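You operate a simulated robot arm through the tools that you are given. There is no shell and no other tool. Be economical: measure what you need, move in short steps, check, and stop when the job is done.

Carry out the task below with a simulated two-armed robot. There is one attempt and no reset: what you move stays moved.

## Task
Press the black tap button of the blue tank three times.
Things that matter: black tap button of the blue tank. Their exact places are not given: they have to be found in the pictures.

The check looks at the end state, three seconds after you hand in, the way a careful person would. Anything else that was tipped, shoved, dropped, spilled or broken makes it a failure.

## Robot
Two 7-joint arms with two-finger parallel grippers on one trunk, on a base that drives. Base frame: it is fixed to the floor where the robot stands at the start and does not move with it; the origin is under the middle of the robot, x ahead of it, y to its left, z up. Units: m, degrees, N and s.
The left shoulder is at the start at [0.06, 0.143, 0.881], the right one opposite. Places, roughly: black tap button of the blue tank [0.7, 0, 1.1]. Payload 1.57 kg a hand.
The TCP of each hand is the grasp point between the finger pads, 0.03 m short of the fingertips. In the tool frame z runs along the fingers and y along their closing line. The gripper opens to 0.11 m. The fingers are 0.024 m wide and 0.012 m thick; the gripper's body (0.048 by 0.112 m) begins 0.078 m behind the TCP.
Orientation is that of the tool frame in the base frame, as a unit quaternion [x, y, z, w]. With the fingers straight down and closing along the base's y, the tool's x points along the base's -x, its y along +y and its z along -z.

## Interface
- The arms move only by the tool arm_command. It takes "left_deltas", "right_deltas" or both (then of equal length, played together; a hand with none holds still); each is a list of rows, each a list of 6 numbers: the shift along the tool's x, y, z in units of 30 mm (1.0 is 30 mm), then the turn, a rotation vector about the tool's x, y, z in units of 5 degrees (1.0 is 5 degrees). In form: [[dx, dy, dz, wx, wy, wz], ...]. A call has 1 to 10 rows; each row shifts and turns the commanded pose from where the row before left it, along the tool's axes as they then stand. "left_jaw" and "right_jaw" are, for a hand that has rows, the gripper command, from -1 (fully open) to 1 (shut), values between in proportion, set as the call begins (left out, the last holds). A call with a number of a shift or a turn outside -1 to 1 is refused whole. Rows are played at 5 a second. More than 0.05 m and 8.6 degrees between two rows, or a gripper value outside its range, and nothing of the call is played. A pose out of reach is approached as far as the arm can. The call stops where the force on the tool passes 40 N (or 10 N more than at its start, if that is more) or the arm is blocked; 0.2 s more then pass. The fingers move at their own pace (about 0.045 m/s each) and stop on an object; they squeeze with about 35 N. The grip force told is the motor's: it shows also when the fingers shut on nothing. Time passes only in rows, and 0.2 s behind the last, so rows that do not move let the fingers close. It gives the time, the measured TCP pose, the force on the tool (base axes), the opening and the grip force at its end, in the units of the frame above (readings bear some noise), and new pictures: "views" is both (left out), scene, wrist or none (wrist: the cameras of the hands that moved).
- Cameras (640 x 400 px; columns grow to the right, rows downward): "scene" is now at [0.0555, 0.0197, 1.4983]; the picture's right is [0.12, -0.99, 0.00], its down [-0.65, -0.08, -0.75] and it looks along [0.75, 0.09, -0.66] (base axes); focal length 259 px, centre (320, 200). "left" rides on the left gripper at [0.07, -0.016, -0.141] in its tool frame; the picture's right is [0.23, 0.97, 0.00], its down [-0.86, 0.20, -0.48] and it looks along [-0.47, 0.11, 0.88] (tool axes); focal length 222 px, centre (320, 200). "right" rides on the right gripper at [0.07, 0.016, -0.141] in its tool frame; the picture's right is [-0.23, 0.97, 0.00], its down [-0.86, -0.20, -0.48] and it looks along [-0.47, -0.11, 0.88] (tool axes); focal length 222 px, centre (320, 200).
- lift_body(by): slides the trunk up (or, below 0, down) by that many m; the arms and the scene camera ride with it, the base frame stays. It gives what a move gives, with no picture.
- drive_base(legs): drives the robot by 1 to 6 legs, each [ahead, left, turn to the left] in m, m and degrees, along the robot's own axes; the way and the turn of a leg run together, so that a leg with both is an arc; at most 1.5 m and 180 degrees a leg. The arms and the cameras ride along, it lands a little off, and it stops where it bumps. It gives what a move gives, and a new picture of the scene camera.
- pan_tilt(pan, tilt): turns the head with the scene camera to pan (to the left, within 86 degrees either way) and tilt (down, from -29 to 69), counted from straight ahead of the robot. It gives what a move gives, and a new picture of the scene camera.
- point_at(camera, pixels): for up to 12 pixels [column, row] of the newest picture of that camera ("zoom" is the newest enlarged one), the place [x, y, z] in the base frame of the surface seen there, good to about 0.002 m, but the place of the scene camera against the robot may be out by one fixed shift of up to 0.012 m in any direction. It takes no simulated time.
- zoom(camera, box): a new picture of the part [left, top, right, bottom] of that camera's present view, enlarged. It takes no simulated time.
- hand_in(): hands the job in; it is judged then, once.

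Go step by step. Measure first, check grasps and placings, and put right what went wrong. The budget is 80 turns and 260 pictures, counting those below and the enlarged ones. Unless the task says otherwise, let go and move clear before handing in, and close with one line.

The tools are called after ">>>" as name(argument=value, ...) on one line, values as JSON. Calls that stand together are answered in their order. arm_command: Moves the arms, as the interface text tells. Its arguments: {"type":"object","properties":{"left_deltas":{"type":"array","items":{"type":"array","items":{"type":"number"}}},"left_jaw":{"type":"number"},"right_deltas":{"type":"array","items":{"type":"array","items":{"type":"number"}}},"right_jaw":{"type":"number"},"views":{"type":"string","enum":["both","scene","wrist","none"]}},"required":[]} The other tools are called the same way: lift_body (by) slides the trunk up or down; drive_base (legs) drives the base; pan_tilt (pan, tilt) turns the head that bears the scene camera; point_at (camera, pixels) gives the place of the surface under pixels of a picture; zoom (camera, box) takes an enlarged picture of a part of a camera's view; hand_in () hands the job in.

At the start:

```text
t: 0.0
left_tcp_pos: [0.6003, 0.2194, 0.9994]
left_ee_rot: [0.0, 1.0, 0.0, 0.0]
left_contact_force: [-0.3, 1.5, -0.1]
left_grip_width: 0.1101
left_grip_force: 0.1
right_tcp_pos: [0.5803, -0.2688, 1.0004]
right_ee_rot: [0.001, 1.0, -0.001, 0.001]
right_contact_force: [0.5, 1.0, -0.3]
right_grip_width: 0.1099
right_grip_force: 0.1
trunk travel left (down, up): [-0.48, 0.11]
robot x, y, heading: [0.0015, -0.0016, 0.0]
head pan, tilt: [7.1, 41.1]
```

scene: 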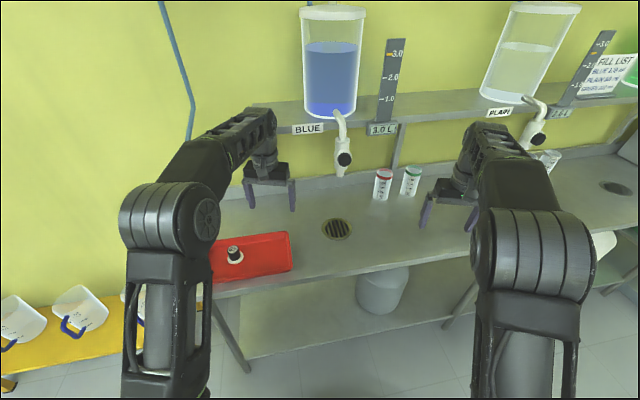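
right: 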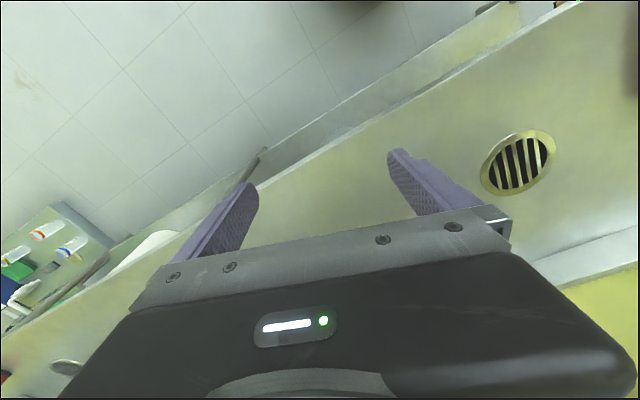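
left: 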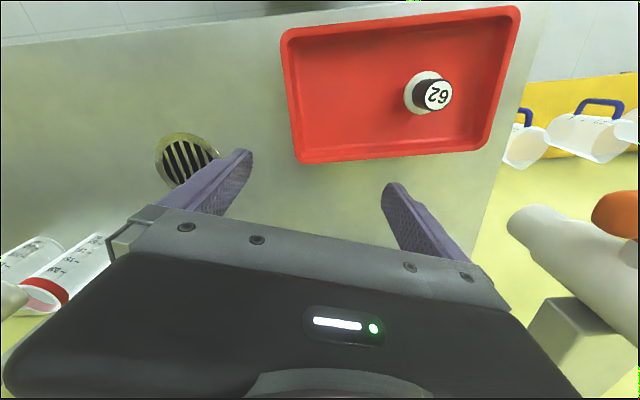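

The blue tank's tap shows a black button near (344,159). I'll zoom in and measure it.

>>> zoom(camera="scene", box=[290, 90, 430, 250])

>>> point_at(camera="scene", pixels=[[344, 159], [340, 122], [341, 172], [341, 145], [336, 228], [383, 180], [280, 195], [255, 180], [308, 129], [411, 180], [240, 250]])

```text
2.50 times, centred on (360, 170) of scene
```

zoom: 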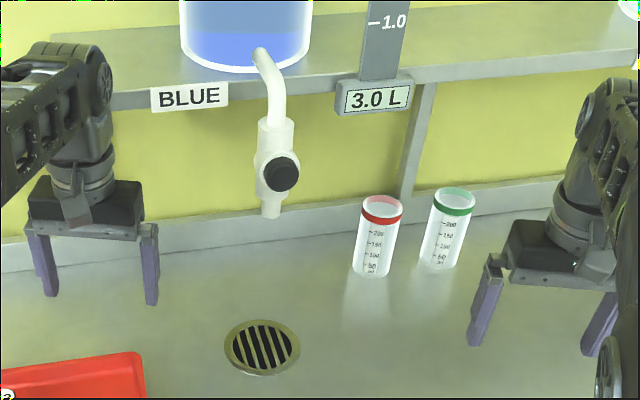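

```text
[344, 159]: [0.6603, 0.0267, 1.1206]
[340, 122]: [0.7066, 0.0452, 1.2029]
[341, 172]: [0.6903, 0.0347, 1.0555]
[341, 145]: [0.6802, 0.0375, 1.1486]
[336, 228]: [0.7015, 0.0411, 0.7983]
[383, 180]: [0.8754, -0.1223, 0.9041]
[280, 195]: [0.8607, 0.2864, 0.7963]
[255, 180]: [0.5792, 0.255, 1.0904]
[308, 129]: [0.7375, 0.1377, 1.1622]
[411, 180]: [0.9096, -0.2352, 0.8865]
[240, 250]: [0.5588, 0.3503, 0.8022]
```

The button face is around (0.660, 0.027, 1.12). I'll zoom further to find which way it faces.

>>> zoom(camera="scene", box=[324, 140, 364, 180])

```text
10.00 times, centred on (344, 160) of scene
```

zoom: 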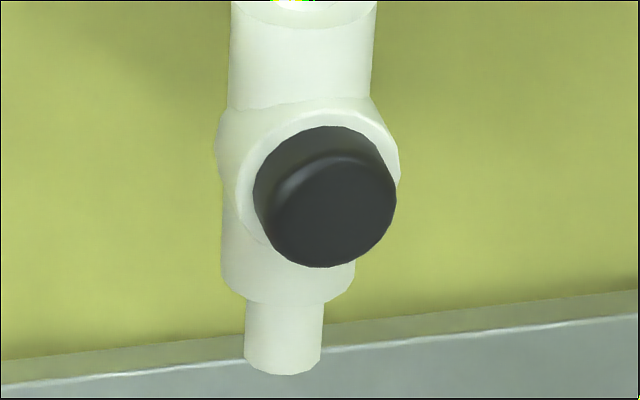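

>>> point_at(camera="zoom", pixels=[[334, 210], [334, 180], [334, 250], [295, 215], [380, 205], [300, 190], [365, 240], [270, 190], [325, 135], [345, 115], [245, 200]])

```text
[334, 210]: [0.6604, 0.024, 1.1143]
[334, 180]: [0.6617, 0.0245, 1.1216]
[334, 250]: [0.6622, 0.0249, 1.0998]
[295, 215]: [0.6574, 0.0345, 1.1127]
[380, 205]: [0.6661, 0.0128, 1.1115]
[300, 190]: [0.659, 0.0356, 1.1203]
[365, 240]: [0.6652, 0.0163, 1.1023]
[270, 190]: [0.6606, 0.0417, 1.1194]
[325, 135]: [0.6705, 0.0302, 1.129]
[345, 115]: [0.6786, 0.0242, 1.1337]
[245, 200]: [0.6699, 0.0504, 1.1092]
```

The button faces about (-0.93,-0.37,0), toward the right arm, so I'll use the right hand pointing forward with the jaws shut. First I'll raise it and start the turn.

>>> arm_command(right_deltas=[[0.5, 0, -1, 0, 0, 0], [0.5, 0, -1, 0, 0, 0], [0.5, 0, -1, 0, 0, 0], [0, 0, 0, 0, -1, 0], [0, 0, 0, 0, -1, 0], [0, 0, 0, 0, -1, 0], [0, 0, 0, 0, -1, 0], [0, 0, 0, 0, -1, 0], [0, 0, 0, 0, -1, 0]], right_jaw=1, views="scene")

```text
t: 2.0
left_tcp_pos: [0.5997, 0.2201, 1.0005]
left_ee_rot: [0.0, 1.0, 0.0, 0.0]
left_contact_force: [0.8, 0.3, -0.8]
left_grip_width: 0.1101
left_grip_force: 0.0
right_tcp_pos: [0.5637, -0.2686, 1.0299]
right_ee_rot: [-0.001, 0.966, -0.001, 0.26]
right_contact_force: [1.0, 0.1, -0.5]
right_grip_width: 0.0
right_grip_force: 21.4
right hand out of reach, approached as far as the arm can: row 2, 3
trunk travel left (down, up): [-0.48, 0.11]
robot x, y, heading: [-0.0032, 0.0005, 0.1]
head pan, tilt: [7.1, 41.1]
```

scene: 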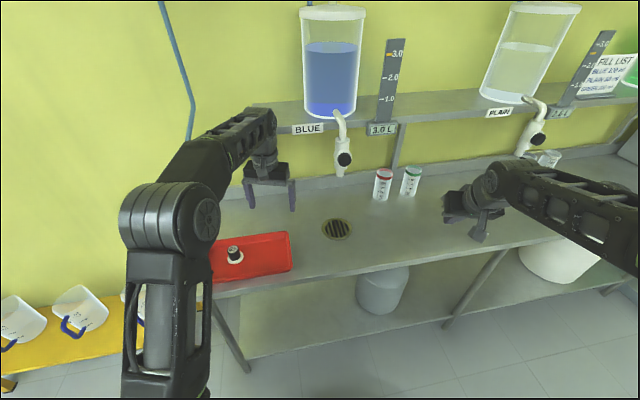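

The hand is 30° up and the elbow has swung right, clear of the cups. Continuing the rotation.

>>> arm_command(right_deltas=[[0, 0, 0, 0, -1, 0], [0, 0, 0, 0, -1, 0], [0, 0, 0, 0, -1, 0], [0, 0, 0, 0, -1, 0], [0, 0, 0, 0, -1, 0], [0, 0, 0, 0, -1, 0]], views="scene")

```text
t: 3.4
left_tcp_pos: [0.6001, 0.2194, 1.0006]
left_ee_rot: [0.0, 1.0, 0.001, 0.0]
left_contact_force: [0.2, -0.8, -0.2]
left_grip_width: 0.11
left_grip_force: 0.0
right_tcp_pos: [0.5644, -0.2704, 1.0283]
right_ee_rot: [0.001, 0.875, -0.003, 0.484]
right_contact_force: [-0.2, -0.2, 0.2]
right_grip_width: 0.0002
right_grip_force: 20.9
trunk travel left (down, up): [-0.48, 0.11]
robot x, y, heading: [-0.0008, 0.0005, -0.2]
head pan, tilt: [7.1, 41.1]
```

scene: 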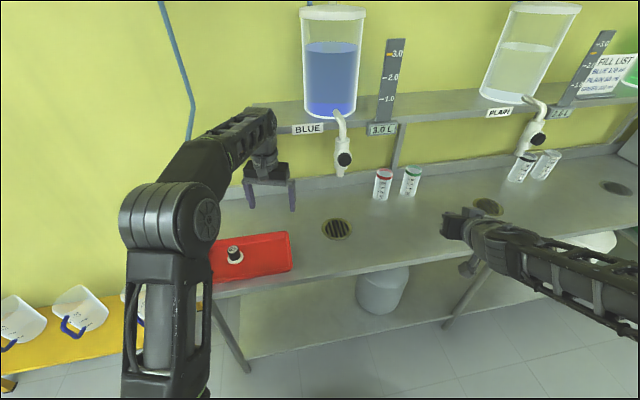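

Good, now 60° up. Finishing the pitch, then yawing left about 21°.

>>> arm_command(right_deltas=[[0, 0, 0, 0, -1, 0], [0, 0, 0, 0, -1, 0], [0, 0, 0, 0, -1, 0], [0, 0, 0, 0, -1, 0], [0, 0, 0, 0, -1, 0], [0, 0, 0, 0, -1, 0], [0, 0, 0, -1, 0, 0], [0, 0, 0, -1, 0, 0], [0, 0, 0, -1, 0, 0], [0, 0, 0, -1, 0, 0]], views="both")

```text
t: 5.6
left_tcp_pos: [0.5991, 0.2202, 0.9998]
left_ee_rot: [0.0, 1.0, 0.0, 0.0]
left_contact_force: [0.7, 0.6, 0.9]
left_grip_width: 0.1102
left_grip_force: 0.1
right_tcp_pos: [0.5597, -0.2793, 1.0618]
right_ee_rot: [-0.123, 0.695, 0.124, 0.697]
right_contact_force: [0.2, 0.5, 0.0]
right_grip_width: 0.0
right_grip_force: 21.2
right hand out of reach, approached as far as the arm can: row 6
trunk travel left (down, up): [-0.48, 0.11]
robot x, y, heading: [-0.0019, 0.0032, -0.2]
head pan, tilt: [7.1, 41.1]
```

scene: 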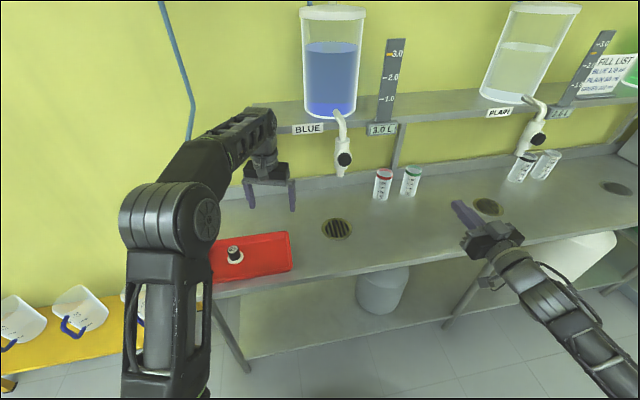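
right: 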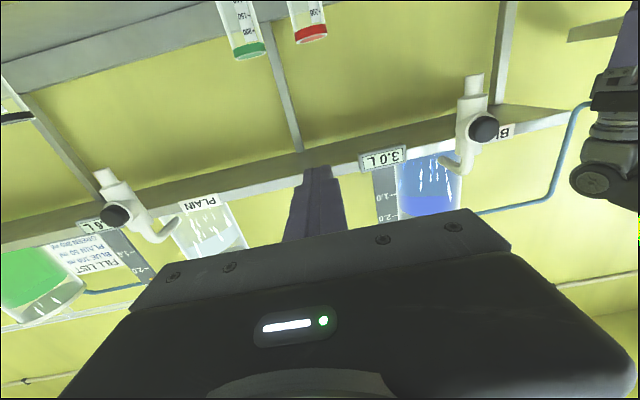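

The wrist camera now sees the blue tap's button at (484,129), upside down. I'll measure it there.

>>> zoom(camera="right", box=[444, 99, 524, 159])

>>> point_at(camera="right", pixels=[[484, 129], [477, 129], [491, 129], [484, 121], [484, 137], [464, 125], [474, 80]])

```text
6.67 times, centred on (484, 129) of right
```

zoom: 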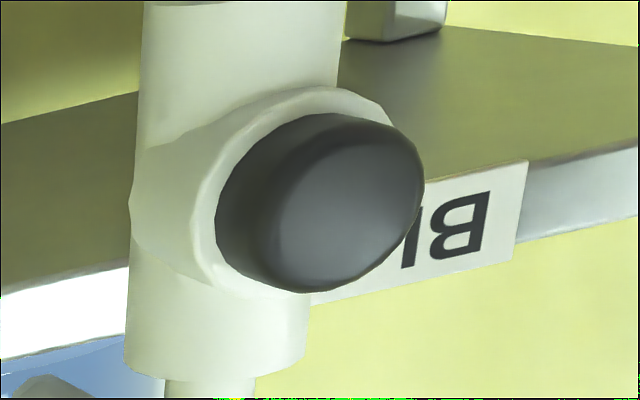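

```text
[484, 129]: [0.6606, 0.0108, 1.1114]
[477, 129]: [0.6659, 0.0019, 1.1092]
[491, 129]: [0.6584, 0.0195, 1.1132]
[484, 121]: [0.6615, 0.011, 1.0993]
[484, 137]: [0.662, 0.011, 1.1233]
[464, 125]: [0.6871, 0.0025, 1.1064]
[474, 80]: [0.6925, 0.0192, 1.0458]
```

The wrist camera puts the face centre at about (0.660, 0.016, 1.112), normal about 22°. Moving sideways and up to line up, well short of the tap.

>>> arm_command(right_deltas=[[-0.2, 1, 0, -0.05, 0, 0], [-0.2, 1, 0, -0.05, 0, 0], [-0.2, 1, 0, -0.05, 0, 0], [-0.2, 1, 0, -0.05, 0, 0], [-0.2, 1, 0, -0.05, 0, 0], [-0.2, 1, 0, -0.05, 0, 0], [-0.2, 1, 0, -0.05, 0, 0], [-0.2, 1, 0, -0.05, 0, 0]])

```text
t: 7.4
left_tcp_pos: [0.5995, 0.2197, 0.9985]
left_ee_rot: [-0.001, 1.0, 0.0, 0.0]
left_contact_force: [0.2, 0.3, 0.1]
left_grip_width: 0.1102
left_grip_force: 0.0
right_tcp_pos: [0.5181, -0.0575, 1.1237]
right_ee_rot: [-0.135, 0.694, 0.135, 0.694]
right_contact_force: [0.2, -0.5, 0.1]
right_grip_width: 0.0001
right_grip_force: 21.3
right hand out of reach, approached as far as the arm can: row 4, 5, 6, 7, 8
trunk travel left (down, up): [-0.48, 0.11]
robot x, y, heading: [0.0029, 0.0, 0.1]
head pan, tilt: [7.1, 41.1]
```

scene: 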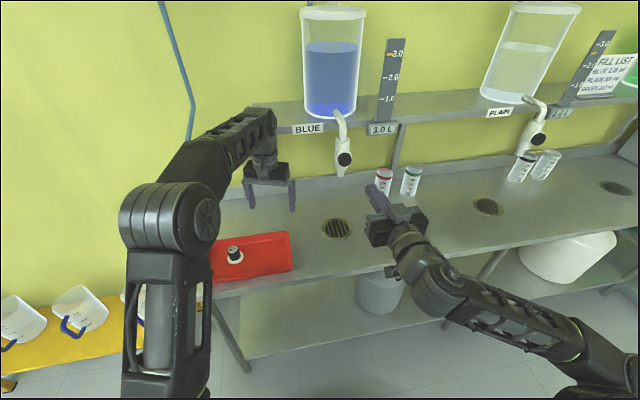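
right: 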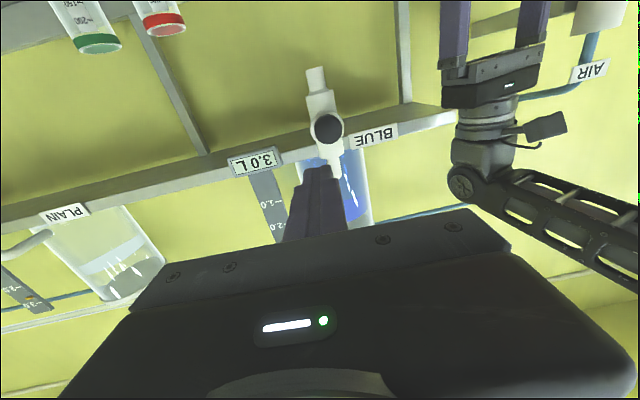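

The arm hit a lateral limit at (0.518,-0.0575,1.124), but is nearly aligned. Remeasuring the button at (327,129) from this view.

>>> point_at(camera="right", pixels=[[328, 129], [320, 129], [336, 129], [328, 120], [328, 138], [318, 185]])

>>> zoom(camera="right", box=[280, 95, 376, 155])

```text
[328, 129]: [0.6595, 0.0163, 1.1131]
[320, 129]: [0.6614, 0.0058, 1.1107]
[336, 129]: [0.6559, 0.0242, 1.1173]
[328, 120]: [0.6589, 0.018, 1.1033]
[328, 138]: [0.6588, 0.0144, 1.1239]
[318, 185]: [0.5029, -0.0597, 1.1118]
```

```text
6.67 times, centred on (328, 125) of right
```

zoom: 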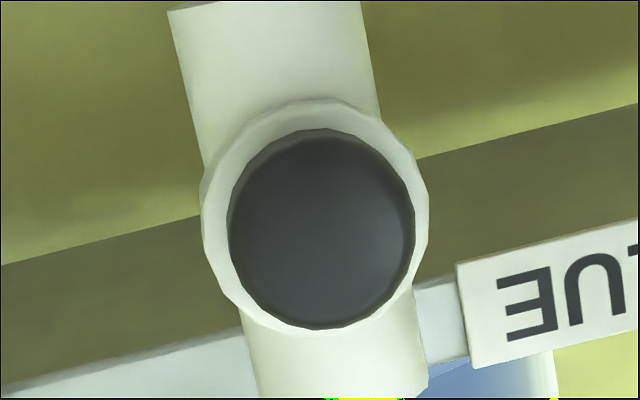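

The face centre is confirmed at (0.6595, 0.0163, 1.113). Advancing to about 40 mm short, correcting lateral and height.

>>> arm_command(right_deltas=[[0.09, 0.13, 0.74, 0, 0, 0], [0.09, 0.13, 0.74, 0, 0, 0], [0.09, 0.13, 0.74, 0, 0, 0], [0.09, 0.13, 0.74, 0, 0, 0], [0, 0, 0, 0, 0, 0]])

```text
t: 8.6
left_tcp_pos: [0.6004, 0.2205, 0.9994]
left_ee_rot: [0.001, 1.0, 0.0, 0.0]
left_contact_force: [0.5, -0.4, 0.8]
left_grip_width: 0.1099
left_grip_force: 0.0
right_tcp_pos: [0.5945, -0.012, 1.1096]
right_ee_rot: [-0.135, 0.694, 0.136, 0.694]
right_contact_force: [-1.3, 0.6, -0.3]
right_grip_width: 0.0
right_grip_force: 21.1
trunk travel left (down, up): [-0.48, 0.11]
robot x, y, heading: [-0.0013, 0.0012, -0.1]
head pan, tilt: [7.1, 41.1]
```

scene: 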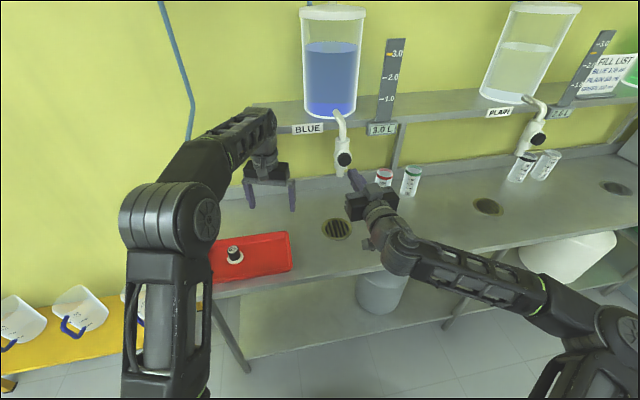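
right: 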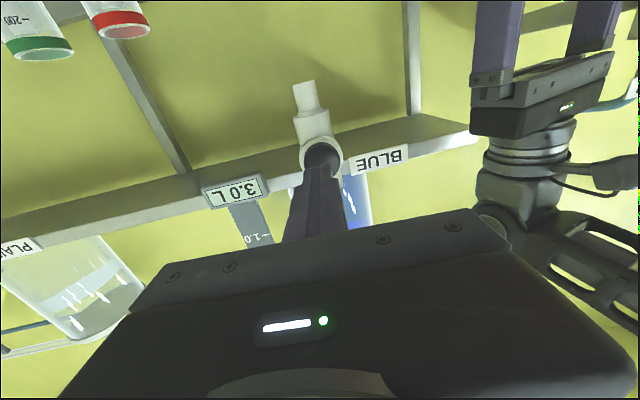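

Aligned, with the fingertip centred on the button at (321,160). Advancing about 33 mm to just short of contact.

>>> arm_command(right_deltas=[[-0.08, 0.05, 0.4, 0, 0, 0], [0, 0, 0.4, 0, 0, 0], [0, 0, 0.3, 0, 0, 0], [0, 0, 0, 0, 0, 0]])

>>> zoom(camera="scene", box=[304, 130, 384, 190])

>>> zoom(camera="right", box=[280, 110, 376, 210])

```text
t: 9.6
left_tcp_pos: [0.5997, 0.22, 1.0005]
left_ee_rot: [0.0, 1.0, 0.0, 0.0]
left_contact_force: [0.6, -0.1, -0.3]
left_grip_width: 0.1099
left_grip_force: 0.0
right_tcp_pos: [0.6237, -0.0233, 1.1104]
right_ee_rot: [-0.135, 0.694, 0.135, 0.694]
right_contact_force: [0.5, 0.1, -0.2]
right_grip_width: 0.0
right_grip_force: 21.7
right hand out of reach, approached as far as the arm can: row 1, 2, 3
trunk travel left (down, up): [-0.48, 0.11]
robot x, y, heading: [0.0013, -0.0026, 0.1]
head pan, tilt: [7.1, 41.1]
```

scene: 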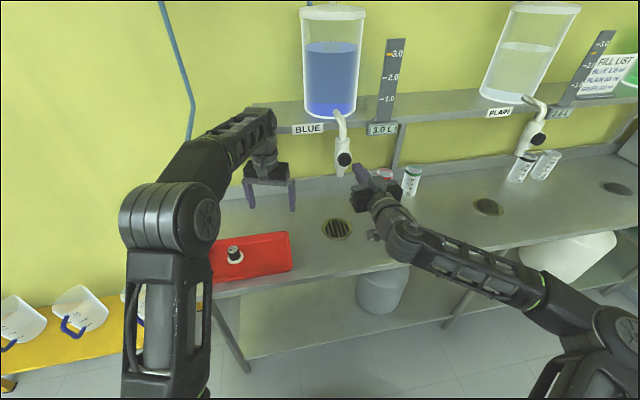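
right: 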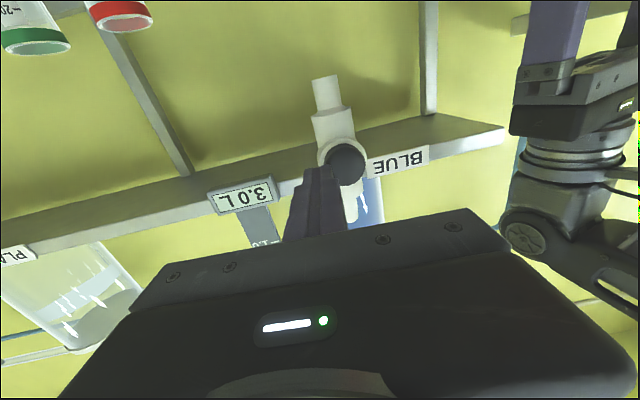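

```text
6.67 times, centred on (344, 160) of scene
```

zoom: 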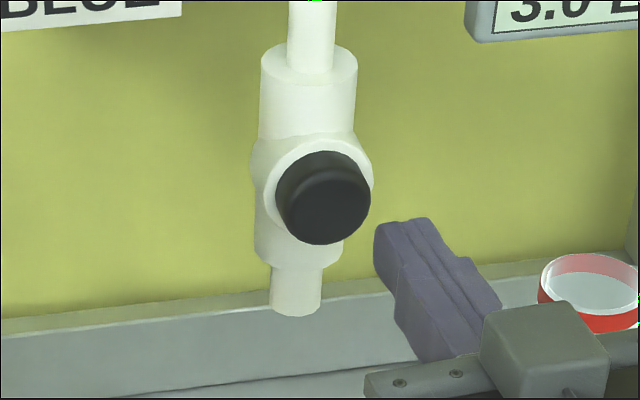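

```text
4.00 times, centred on (328, 160) of right
```

zoom: 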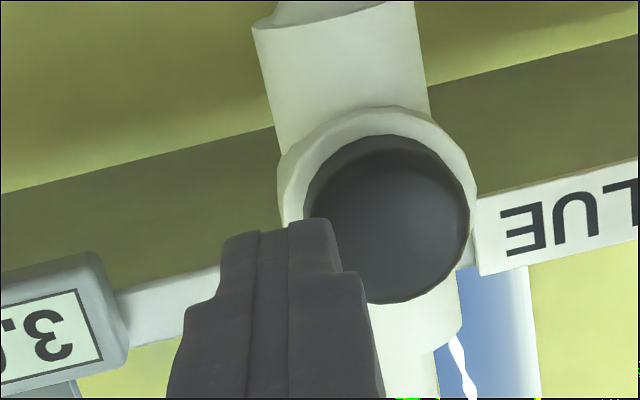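

The arm's leftward reach ran out: the tip is about 30 mm right of the button. I'll back off and shift the base left.

>>> arm_command(right_deltas=[[0, 0, -0.8, 0, 0, 0], [0, -0.3, -0.8, 0, 0, 0], [0, -0.3, -0.8, 0, 0, 0], [0, -0.3, -0.4, 0, 0, 0]], views="scene")

```text
t: 10.6
left_tcp_pos: [0.6, 0.2197, 0.9998]
left_ee_rot: [0.0, 1.0, 0.0, 0.0]
left_contact_force: [-0.1, 0.2, 0.2]
left_grip_width: 0.1103
left_grip_force: 0.2
right_tcp_pos: [0.5544, -0.0792, 1.1103]
right_ee_rot: [-0.136, 0.694, 0.136, 0.694]
right_contact_force: [0.4, 0.0, 0.1]
right_grip_width: 0.0
right_grip_force: 21.6
trunk travel left (down, up): [-0.48, 0.11]
robot x, y, heading: [0.0031, -0.0028, -0.1]
head pan, tilt: [7.1, 41.1]
```

scene: 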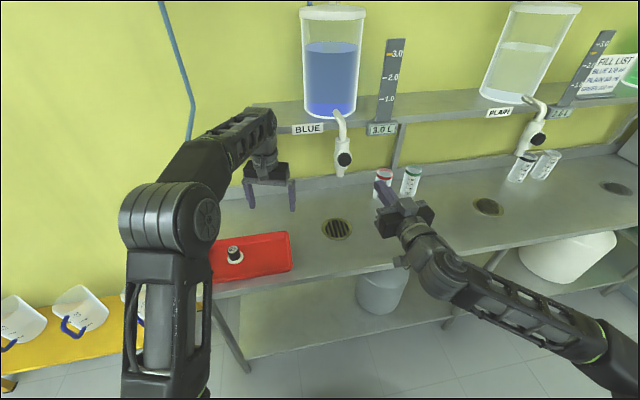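

Before driving left, I'll check how far away the yellow bench at left is.

>>> point_at(camera="scene", pixels=[[100, 345], [20, 378], [80, 310], [230, 300], [45, 310]])

```text
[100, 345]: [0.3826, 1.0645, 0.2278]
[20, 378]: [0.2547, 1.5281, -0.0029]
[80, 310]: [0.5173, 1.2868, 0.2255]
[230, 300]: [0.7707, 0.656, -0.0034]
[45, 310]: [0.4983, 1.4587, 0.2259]
```

The bench is about 1 m to the left, so it is clear. Driving left 0.08 m.

>>> drive_base(legs=[[0, 0.08, 0]])

```text
t: 11.7
left_tcp_pos: [0.5996, 0.302, 0.9998]
left_ee_rot: [-0.001, 1.0, 0.0, 0.0]
left_contact_force: [-0.3, 1.1, 0.1]
left_grip_width: 0.1101
left_grip_force: 0.1
right_tcp_pos: [0.5548, 0.0028, 1.1099]
right_ee_rot: [-0.136, 0.694, 0.135, 0.694]
right_contact_force: [0.5, 0.7, 0.3]
right_grip_width: 0.0
right_grip_force: 21.6
trunk travel left (down, up): [-0.48, 0.11]
robot x, y, heading: [0.0002, 0.081, 0.2]
head pan, tilt: [7.1, 41.1]
```

scene: 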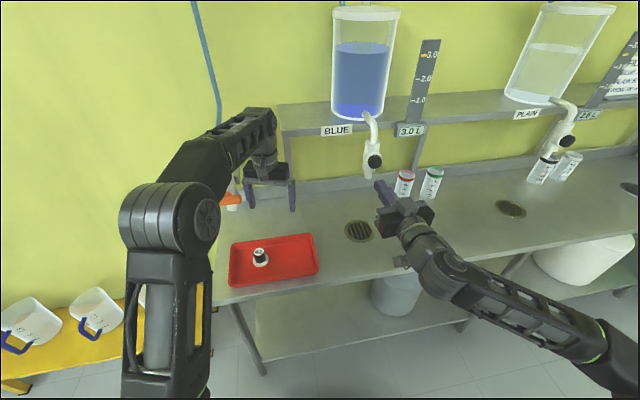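

Now at (0.555, 0.003, 1.110). Correcting lateral by -27 mm, then advancing to about 30 mm off.

>>> arm_command(right_deltas=[[-0.1, -0.45, 0, 0, 0, 0], [0, -0.45, 0, 0, 0, 0], [0, 0, 0.7, 0, 0, 0], [0, 0, 0.7, 0, 0, 0], [0, 0, 0, 0, 0, 0]])

>>> zoom(camera="right", box=[280, 110, 376, 210])

>>> zoom(camera="scene", box=[334, 130, 414, 190])

```text
t: 12.9
left_tcp_pos: [0.599, 0.3008, 1.0004]
left_ee_rot: [0.0, 1.0, 0.0, 0.001]
left_contact_force: [0.8, -0.1, -0.6]
left_grip_width: 0.1097
left_grip_force: 0.1
right_tcp_pos: [0.6028, -0.0072, 1.112]
right_ee_rot: [-0.135, 0.694, 0.135, 0.694]
right_contact_force: [-0.8, 0.3, 0.6]
right_grip_width: 0.0
right_grip_force: 21.5
trunk travel left (down, up): [-0.48, 0.11]
robot x, y, heading: [0.0042, 0.0805, 0.3]
head pan, tilt: [7.1, 41.1]
```

scene: 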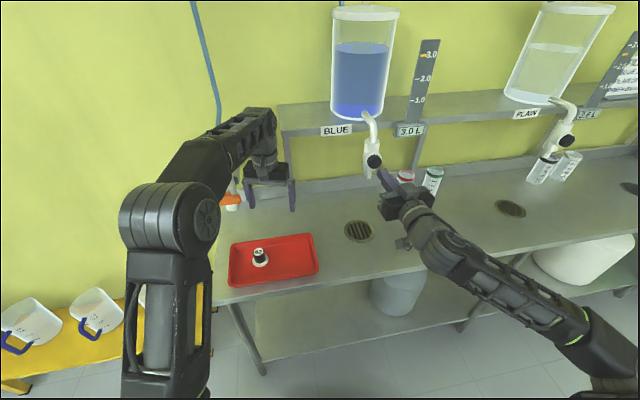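
right: 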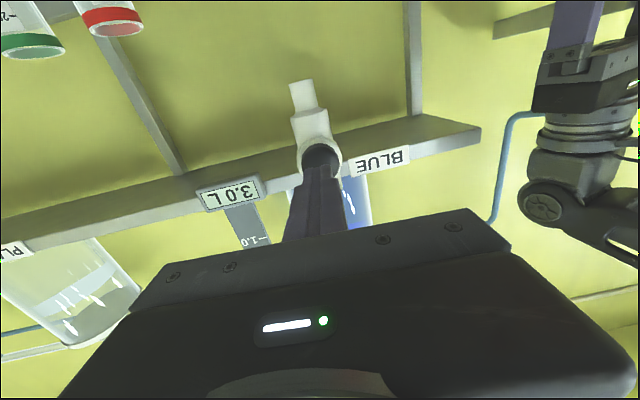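

```text
4.00 times, centred on (328, 160) of right
```

zoom: 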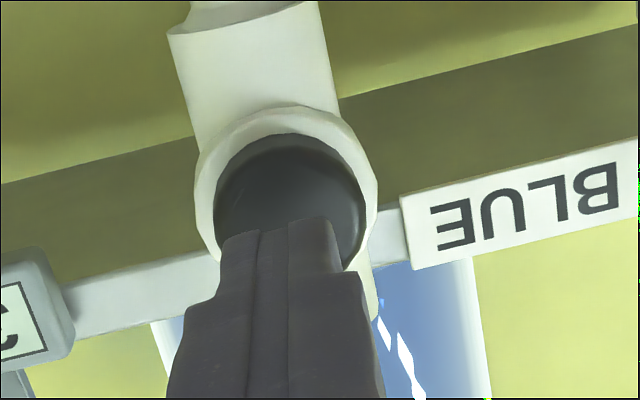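

```text
6.67 times, centred on (374, 160) of scene
```

zoom: 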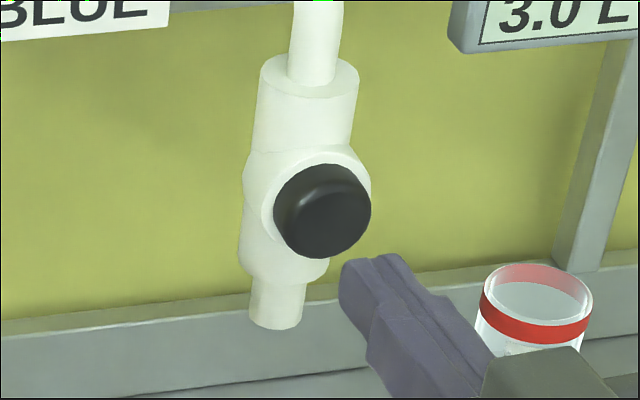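

Well aligned, with the tip about 30 mm out. Advancing about 24 mm.

>>> arm_command(right_deltas=[[0, 0, 0.4, 0, 0, 0], [0, 0, 0.4, 0, 0, 0], [0, 0, 0, 0, 0, 0]], views="none")

>>> zoom(camera="right", box=[280, 110, 376, 210])

>>> zoom(camera="scene", box=[334, 130, 414, 190])

```text
t: 13.7
left_tcp_pos: [0.5995, 0.3011, 1.0]
left_ee_rot: [-0.001, 1.0, 0.0, 0.001]
left_contact_force: [-0.5, 1.3, 0.0]
left_grip_width: 0.1101
left_grip_force: 0.2
right_tcp_pos: [0.6258, 0.0023, 1.1125]
right_ee_rot: [-0.135, 0.694, 0.135, 0.694]
right_contact_force: [0.7, -0.1, 1.1]
right_grip_width: 0.0
right_grip_force: 20.9
trunk travel left (down, up): [-0.48, 0.11]
robot x, y, heading: [-0.0013, 0.0837, -0.1]
head pan, tilt: [7.1, 41.1]
```

```text
4.00 times, centred on (328, 160) of right
```

zoom: 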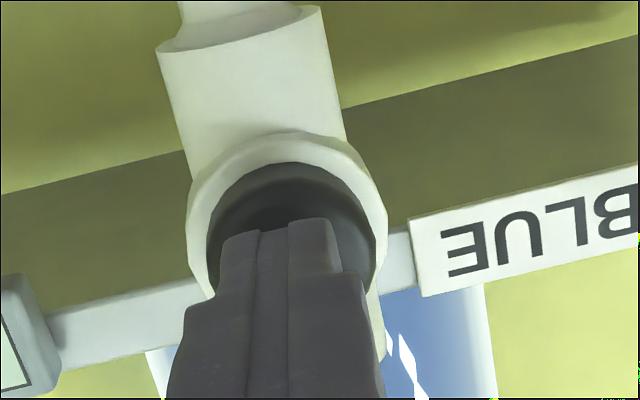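

```text
6.67 times, centred on (374, 160) of scene
```

zoom: 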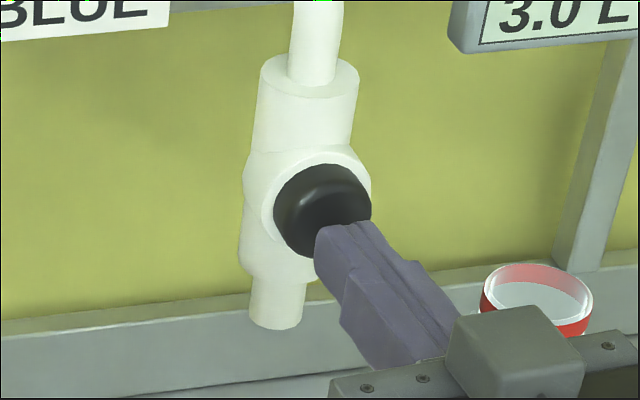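

The tip is centred about 6 mm off the face. First press: small steps while watching force.

>>> arm_command(right_deltas=[[0, 0, 0.15, 0, 0, 0], [0, 0, 0.1, 0, 0, 0], [0, 0, 0.1, 0, 0, 0], [0, 0, 0, 0, 0, 0]], views="none")

>>> zoom(camera="scene", box=[334, 130, 414, 190])

```text
t: 14.7
left_tcp_pos: [0.6001, 0.3003, 0.9985]
left_ee_rot: [-0.002, 1.0, -0.001, 0.0]
left_contact_force: [0.2, 0.0, 0.1]
left_grip_width: 0.1101
left_grip_force: 0.1
right_tcp_pos: [0.6359, 0.0045, 1.1137]
right_ee_rot: [-0.136, 0.694, 0.135, 0.694]
right_contact_force: [-2.5, -1.7, 0.0]
right_grip_width: 0.0002
right_grip_force: 21.1
trunk travel left (down, up): [-0.48, 0.11]
robot x, y, heading: [0.0039, 0.0787, 0.2]
head pan, tilt: [7.1, 41.1]
```

```text
6.67 times, centred on (374, 160) of scene
```

zoom: 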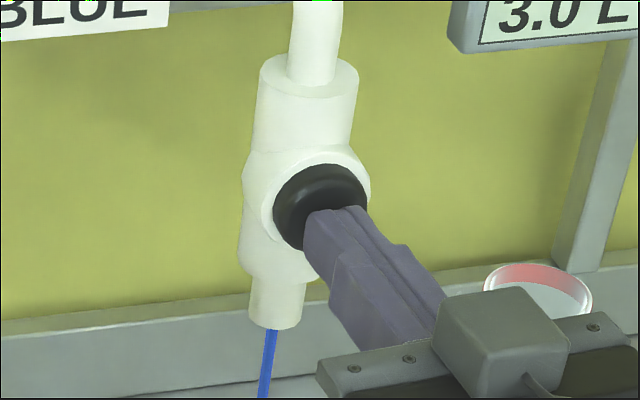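

The tap is flowing into the drain at about 3 N, so press one registered. Releasing.

>>> arm_command(right_deltas=[[0, 0, -0.5, 0, 0, 0], [0, 0, 0, 0, 0, 0]], views="none")

>>> zoom(camera="scene", box=[304, 120, 444, 250])

```text
t: 15.3
left_tcp_pos: [0.5995, 0.3026, 1.0003]
left_ee_rot: [-0.001, 1.0, 0.001, 0.0]
left_contact_force: [0.3, 0.4, 0.5]
left_grip_width: 0.1102
left_grip_force: 0.1
right_tcp_pos: [0.6213, -0.0005, 1.1131]
right_ee_rot: [-0.136, 0.693, 0.136, 0.694]
right_contact_force: [0.5, 0.2, 0.1]
right_grip_width: 0.0
right_grip_force: 21.5
trunk travel left (down, up): [-0.48, 0.11]
robot x, y, heading: [-0.0016, 0.0831, 0.1]
head pan, tilt: [7.1, 41.1]
```

```text
3.08 times, centred on (374, 185) of scene
```

zoom: 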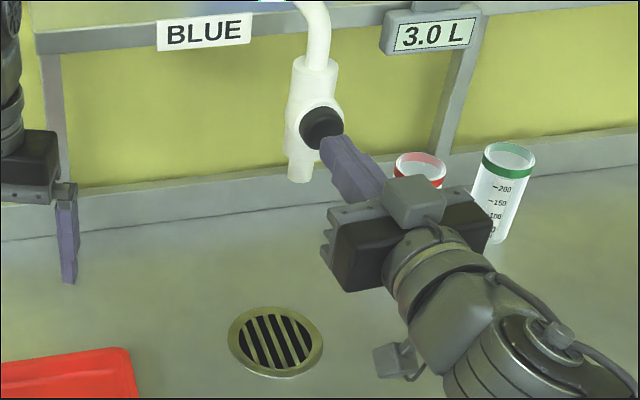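

The flow stopped and the button sprang back. Second press.

>>> arm_command(right_deltas=[[0, 0, 0.3, 0, 0, 0], [0, 0, 0.22, 0, 0, 0], [0, 0, 0, 0, 0, 0]], views="none")

>>> zoom(camera="scene", box=[304, 120, 444, 250])

```text
t: 16.1
left_tcp_pos: [0.6, 0.3018, 0.9982]
left_ee_rot: [0.0, 1.0, 0.0, 0.0]
left_contact_force: [-0.9, -0.6, -0.2]
left_grip_width: 0.1099
left_grip_force: 0.1
right_tcp_pos: [0.6351, 0.0067, 1.113]
right_ee_rot: [-0.135, 0.694, 0.136, 0.694]
right_contact_force: [-2.2, -1.2, -0.4]
right_grip_width: 0.0003
right_grip_force: 21.3
trunk travel left (down, up): [-0.48, 0.11]
robot x, y, heading: [-0.0011, 0.0826, 0.0]
head pan, tilt: [7.1, 41.1]
```

```text
3.08 times, centred on (374, 185) of scene
```

zoom: 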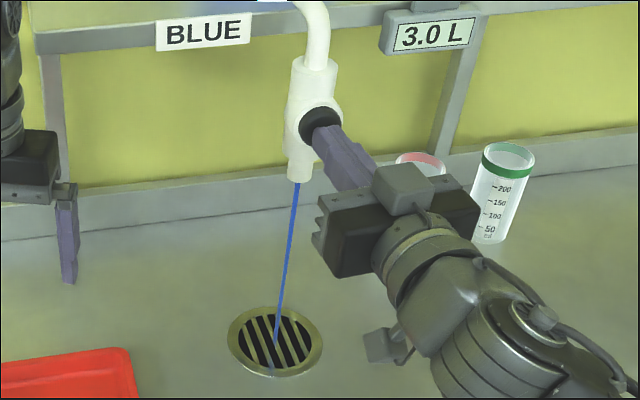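

Press two is flowing into the drain. Releasing.

>>> arm_command(right_deltas=[[0, 0, -0.52, 0, 0, 0], [0, 0, 0, 0, 0, 0]], views="none")

>>> zoom(camera="scene", box=[304, 120, 444, 250])

```text
t: 16.7
left_tcp_pos: [0.5997, 0.3016, 0.9994]
left_ee_rot: [-0.001, 1.0, 0.0, 0.001]
left_contact_force: [0.2, 0.4, -0.1]
left_grip_width: 0.11
left_grip_force: 0.1
right_tcp_pos: [0.6219, 0.0002, 1.1137]
right_ee_rot: [-0.135, 0.694, 0.135, 0.694]
right_contact_force: [0.5, -0.1, -0.3]
right_grip_width: 0.0001
right_grip_force: 21.5
trunk travel left (down, up): [-0.48, 0.11]
robot x, y, heading: [-0.0026, 0.0793, 0.0]
head pan, tilt: [7.1, 41.1]
```

```text
3.08 times, centred on (374, 185) of scene
```

zoom: 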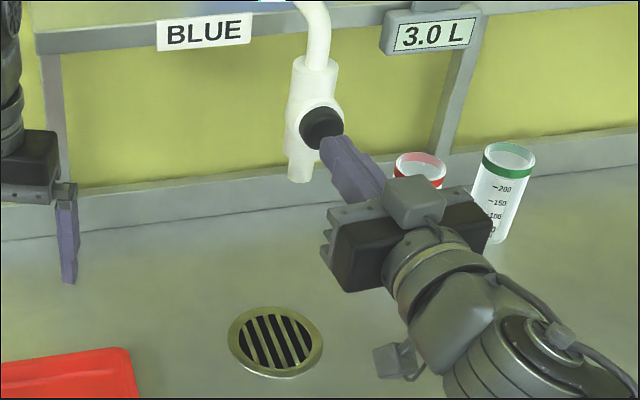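

The flow stopped again. Third press.

>>> arm_command(right_deltas=[[0, 0, 0.3, 0, 0, 0], [0, 0, 0.22, 0, 0, 0], [0, 0, 0, 0, 0, 0]], views="none")

>>> zoom(camera="scene", box=[304, 120, 444, 250])

```text
t: 17.5
left_tcp_pos: [0.5992, 0.3013, 0.9989]
left_ee_rot: [-0.001, 1.0, 0.001, 0.0]
left_contact_force: [-0.1, 0.2, -0.4]
left_grip_width: 0.11
left_grip_force: 0.0
right_tcp_pos: [0.6364, 0.0047, 1.1114]
right_ee_rot: [-0.136, 0.694, 0.136, 0.694]
right_contact_force: [-2.5, -1.1, -0.7]
right_grip_width: 0.0
right_grip_force: 21.2
trunk travel left (down, up): [-0.48, 0.11]
robot x, y, heading: [0.0014, 0.0817, 0.1]
head pan, tilt: [7.1, 41.1]
```

```text
3.08 times, centred on (374, 185) of scene
```

zoom: 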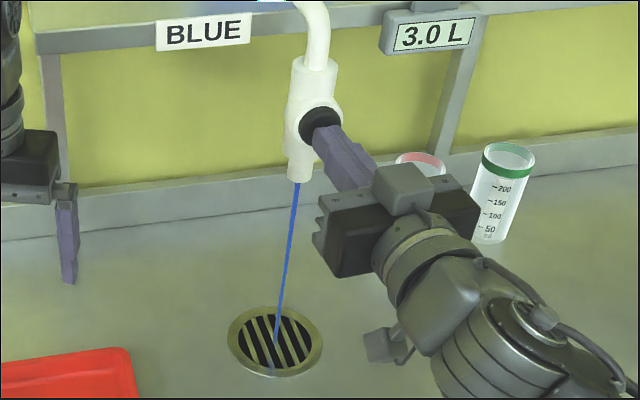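

Press three registered. Releasing and backing well clear.

>>> arm_command(right_deltas=[[0, 0, -0.8, 0, 0, 0], [0, 0, -0.8, 0, 0, 0], [0, 0, -0.8, 0, 0, 0], [0, 0, 0, 0, 0, 0]], views="scene")

>>> zoom(camera="scene", box=[304, 120, 444, 250])

```text
t: 18.5
left_tcp_pos: [0.5994, 0.302, 1.0001]
left_ee_rot: [-0.002, 1.0, -0.001, 0.0]
left_contact_force: [-0.2, -0.6, 0.0]
left_grip_width: 0.1099
left_grip_force: 0.1
right_tcp_pos: [0.5681, -0.0211, 1.1129]
right_ee_rot: [-0.136, 0.694, 0.135, 0.694]
right_contact_force: [-0.1, -0.1, 0.2]
right_grip_width: 0.0
right_grip_force: 21.8
trunk travel left (down, up): [-0.48, 0.11]
robot x, y, heading: [0.002, 0.083, 0.3]
head pan, tilt: [7.1, 41.1]
```

scene: 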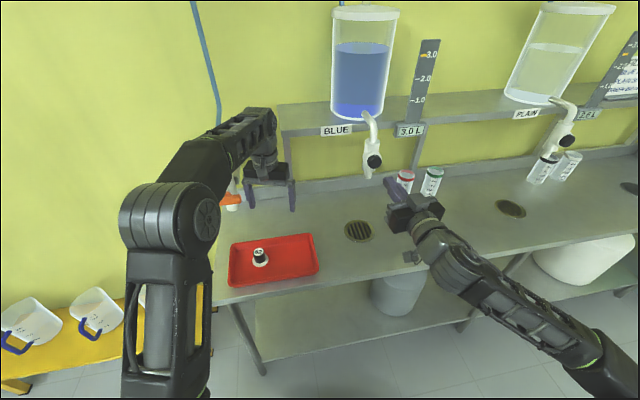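

```text
3.08 times, centred on (374, 185) of scene
```

zoom: 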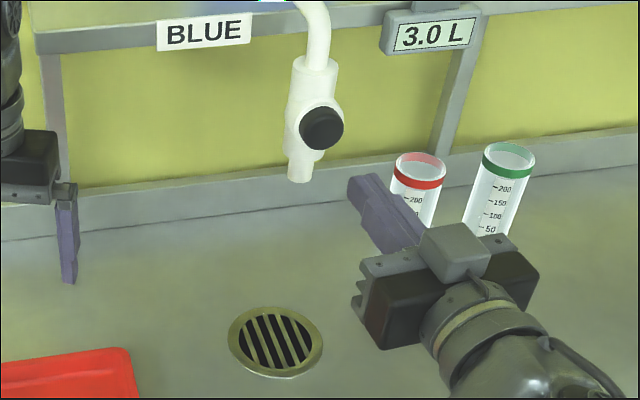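

The tap is off, the button is out, the hand is clear and nothing else was disturbed. Handing in.

>>> hand_in()

```text
The job is handed in.
```

I pressed the blue tank's black tap button three times; each press ran the tap into the drain and shut off on release, and nothing else was disturbed.
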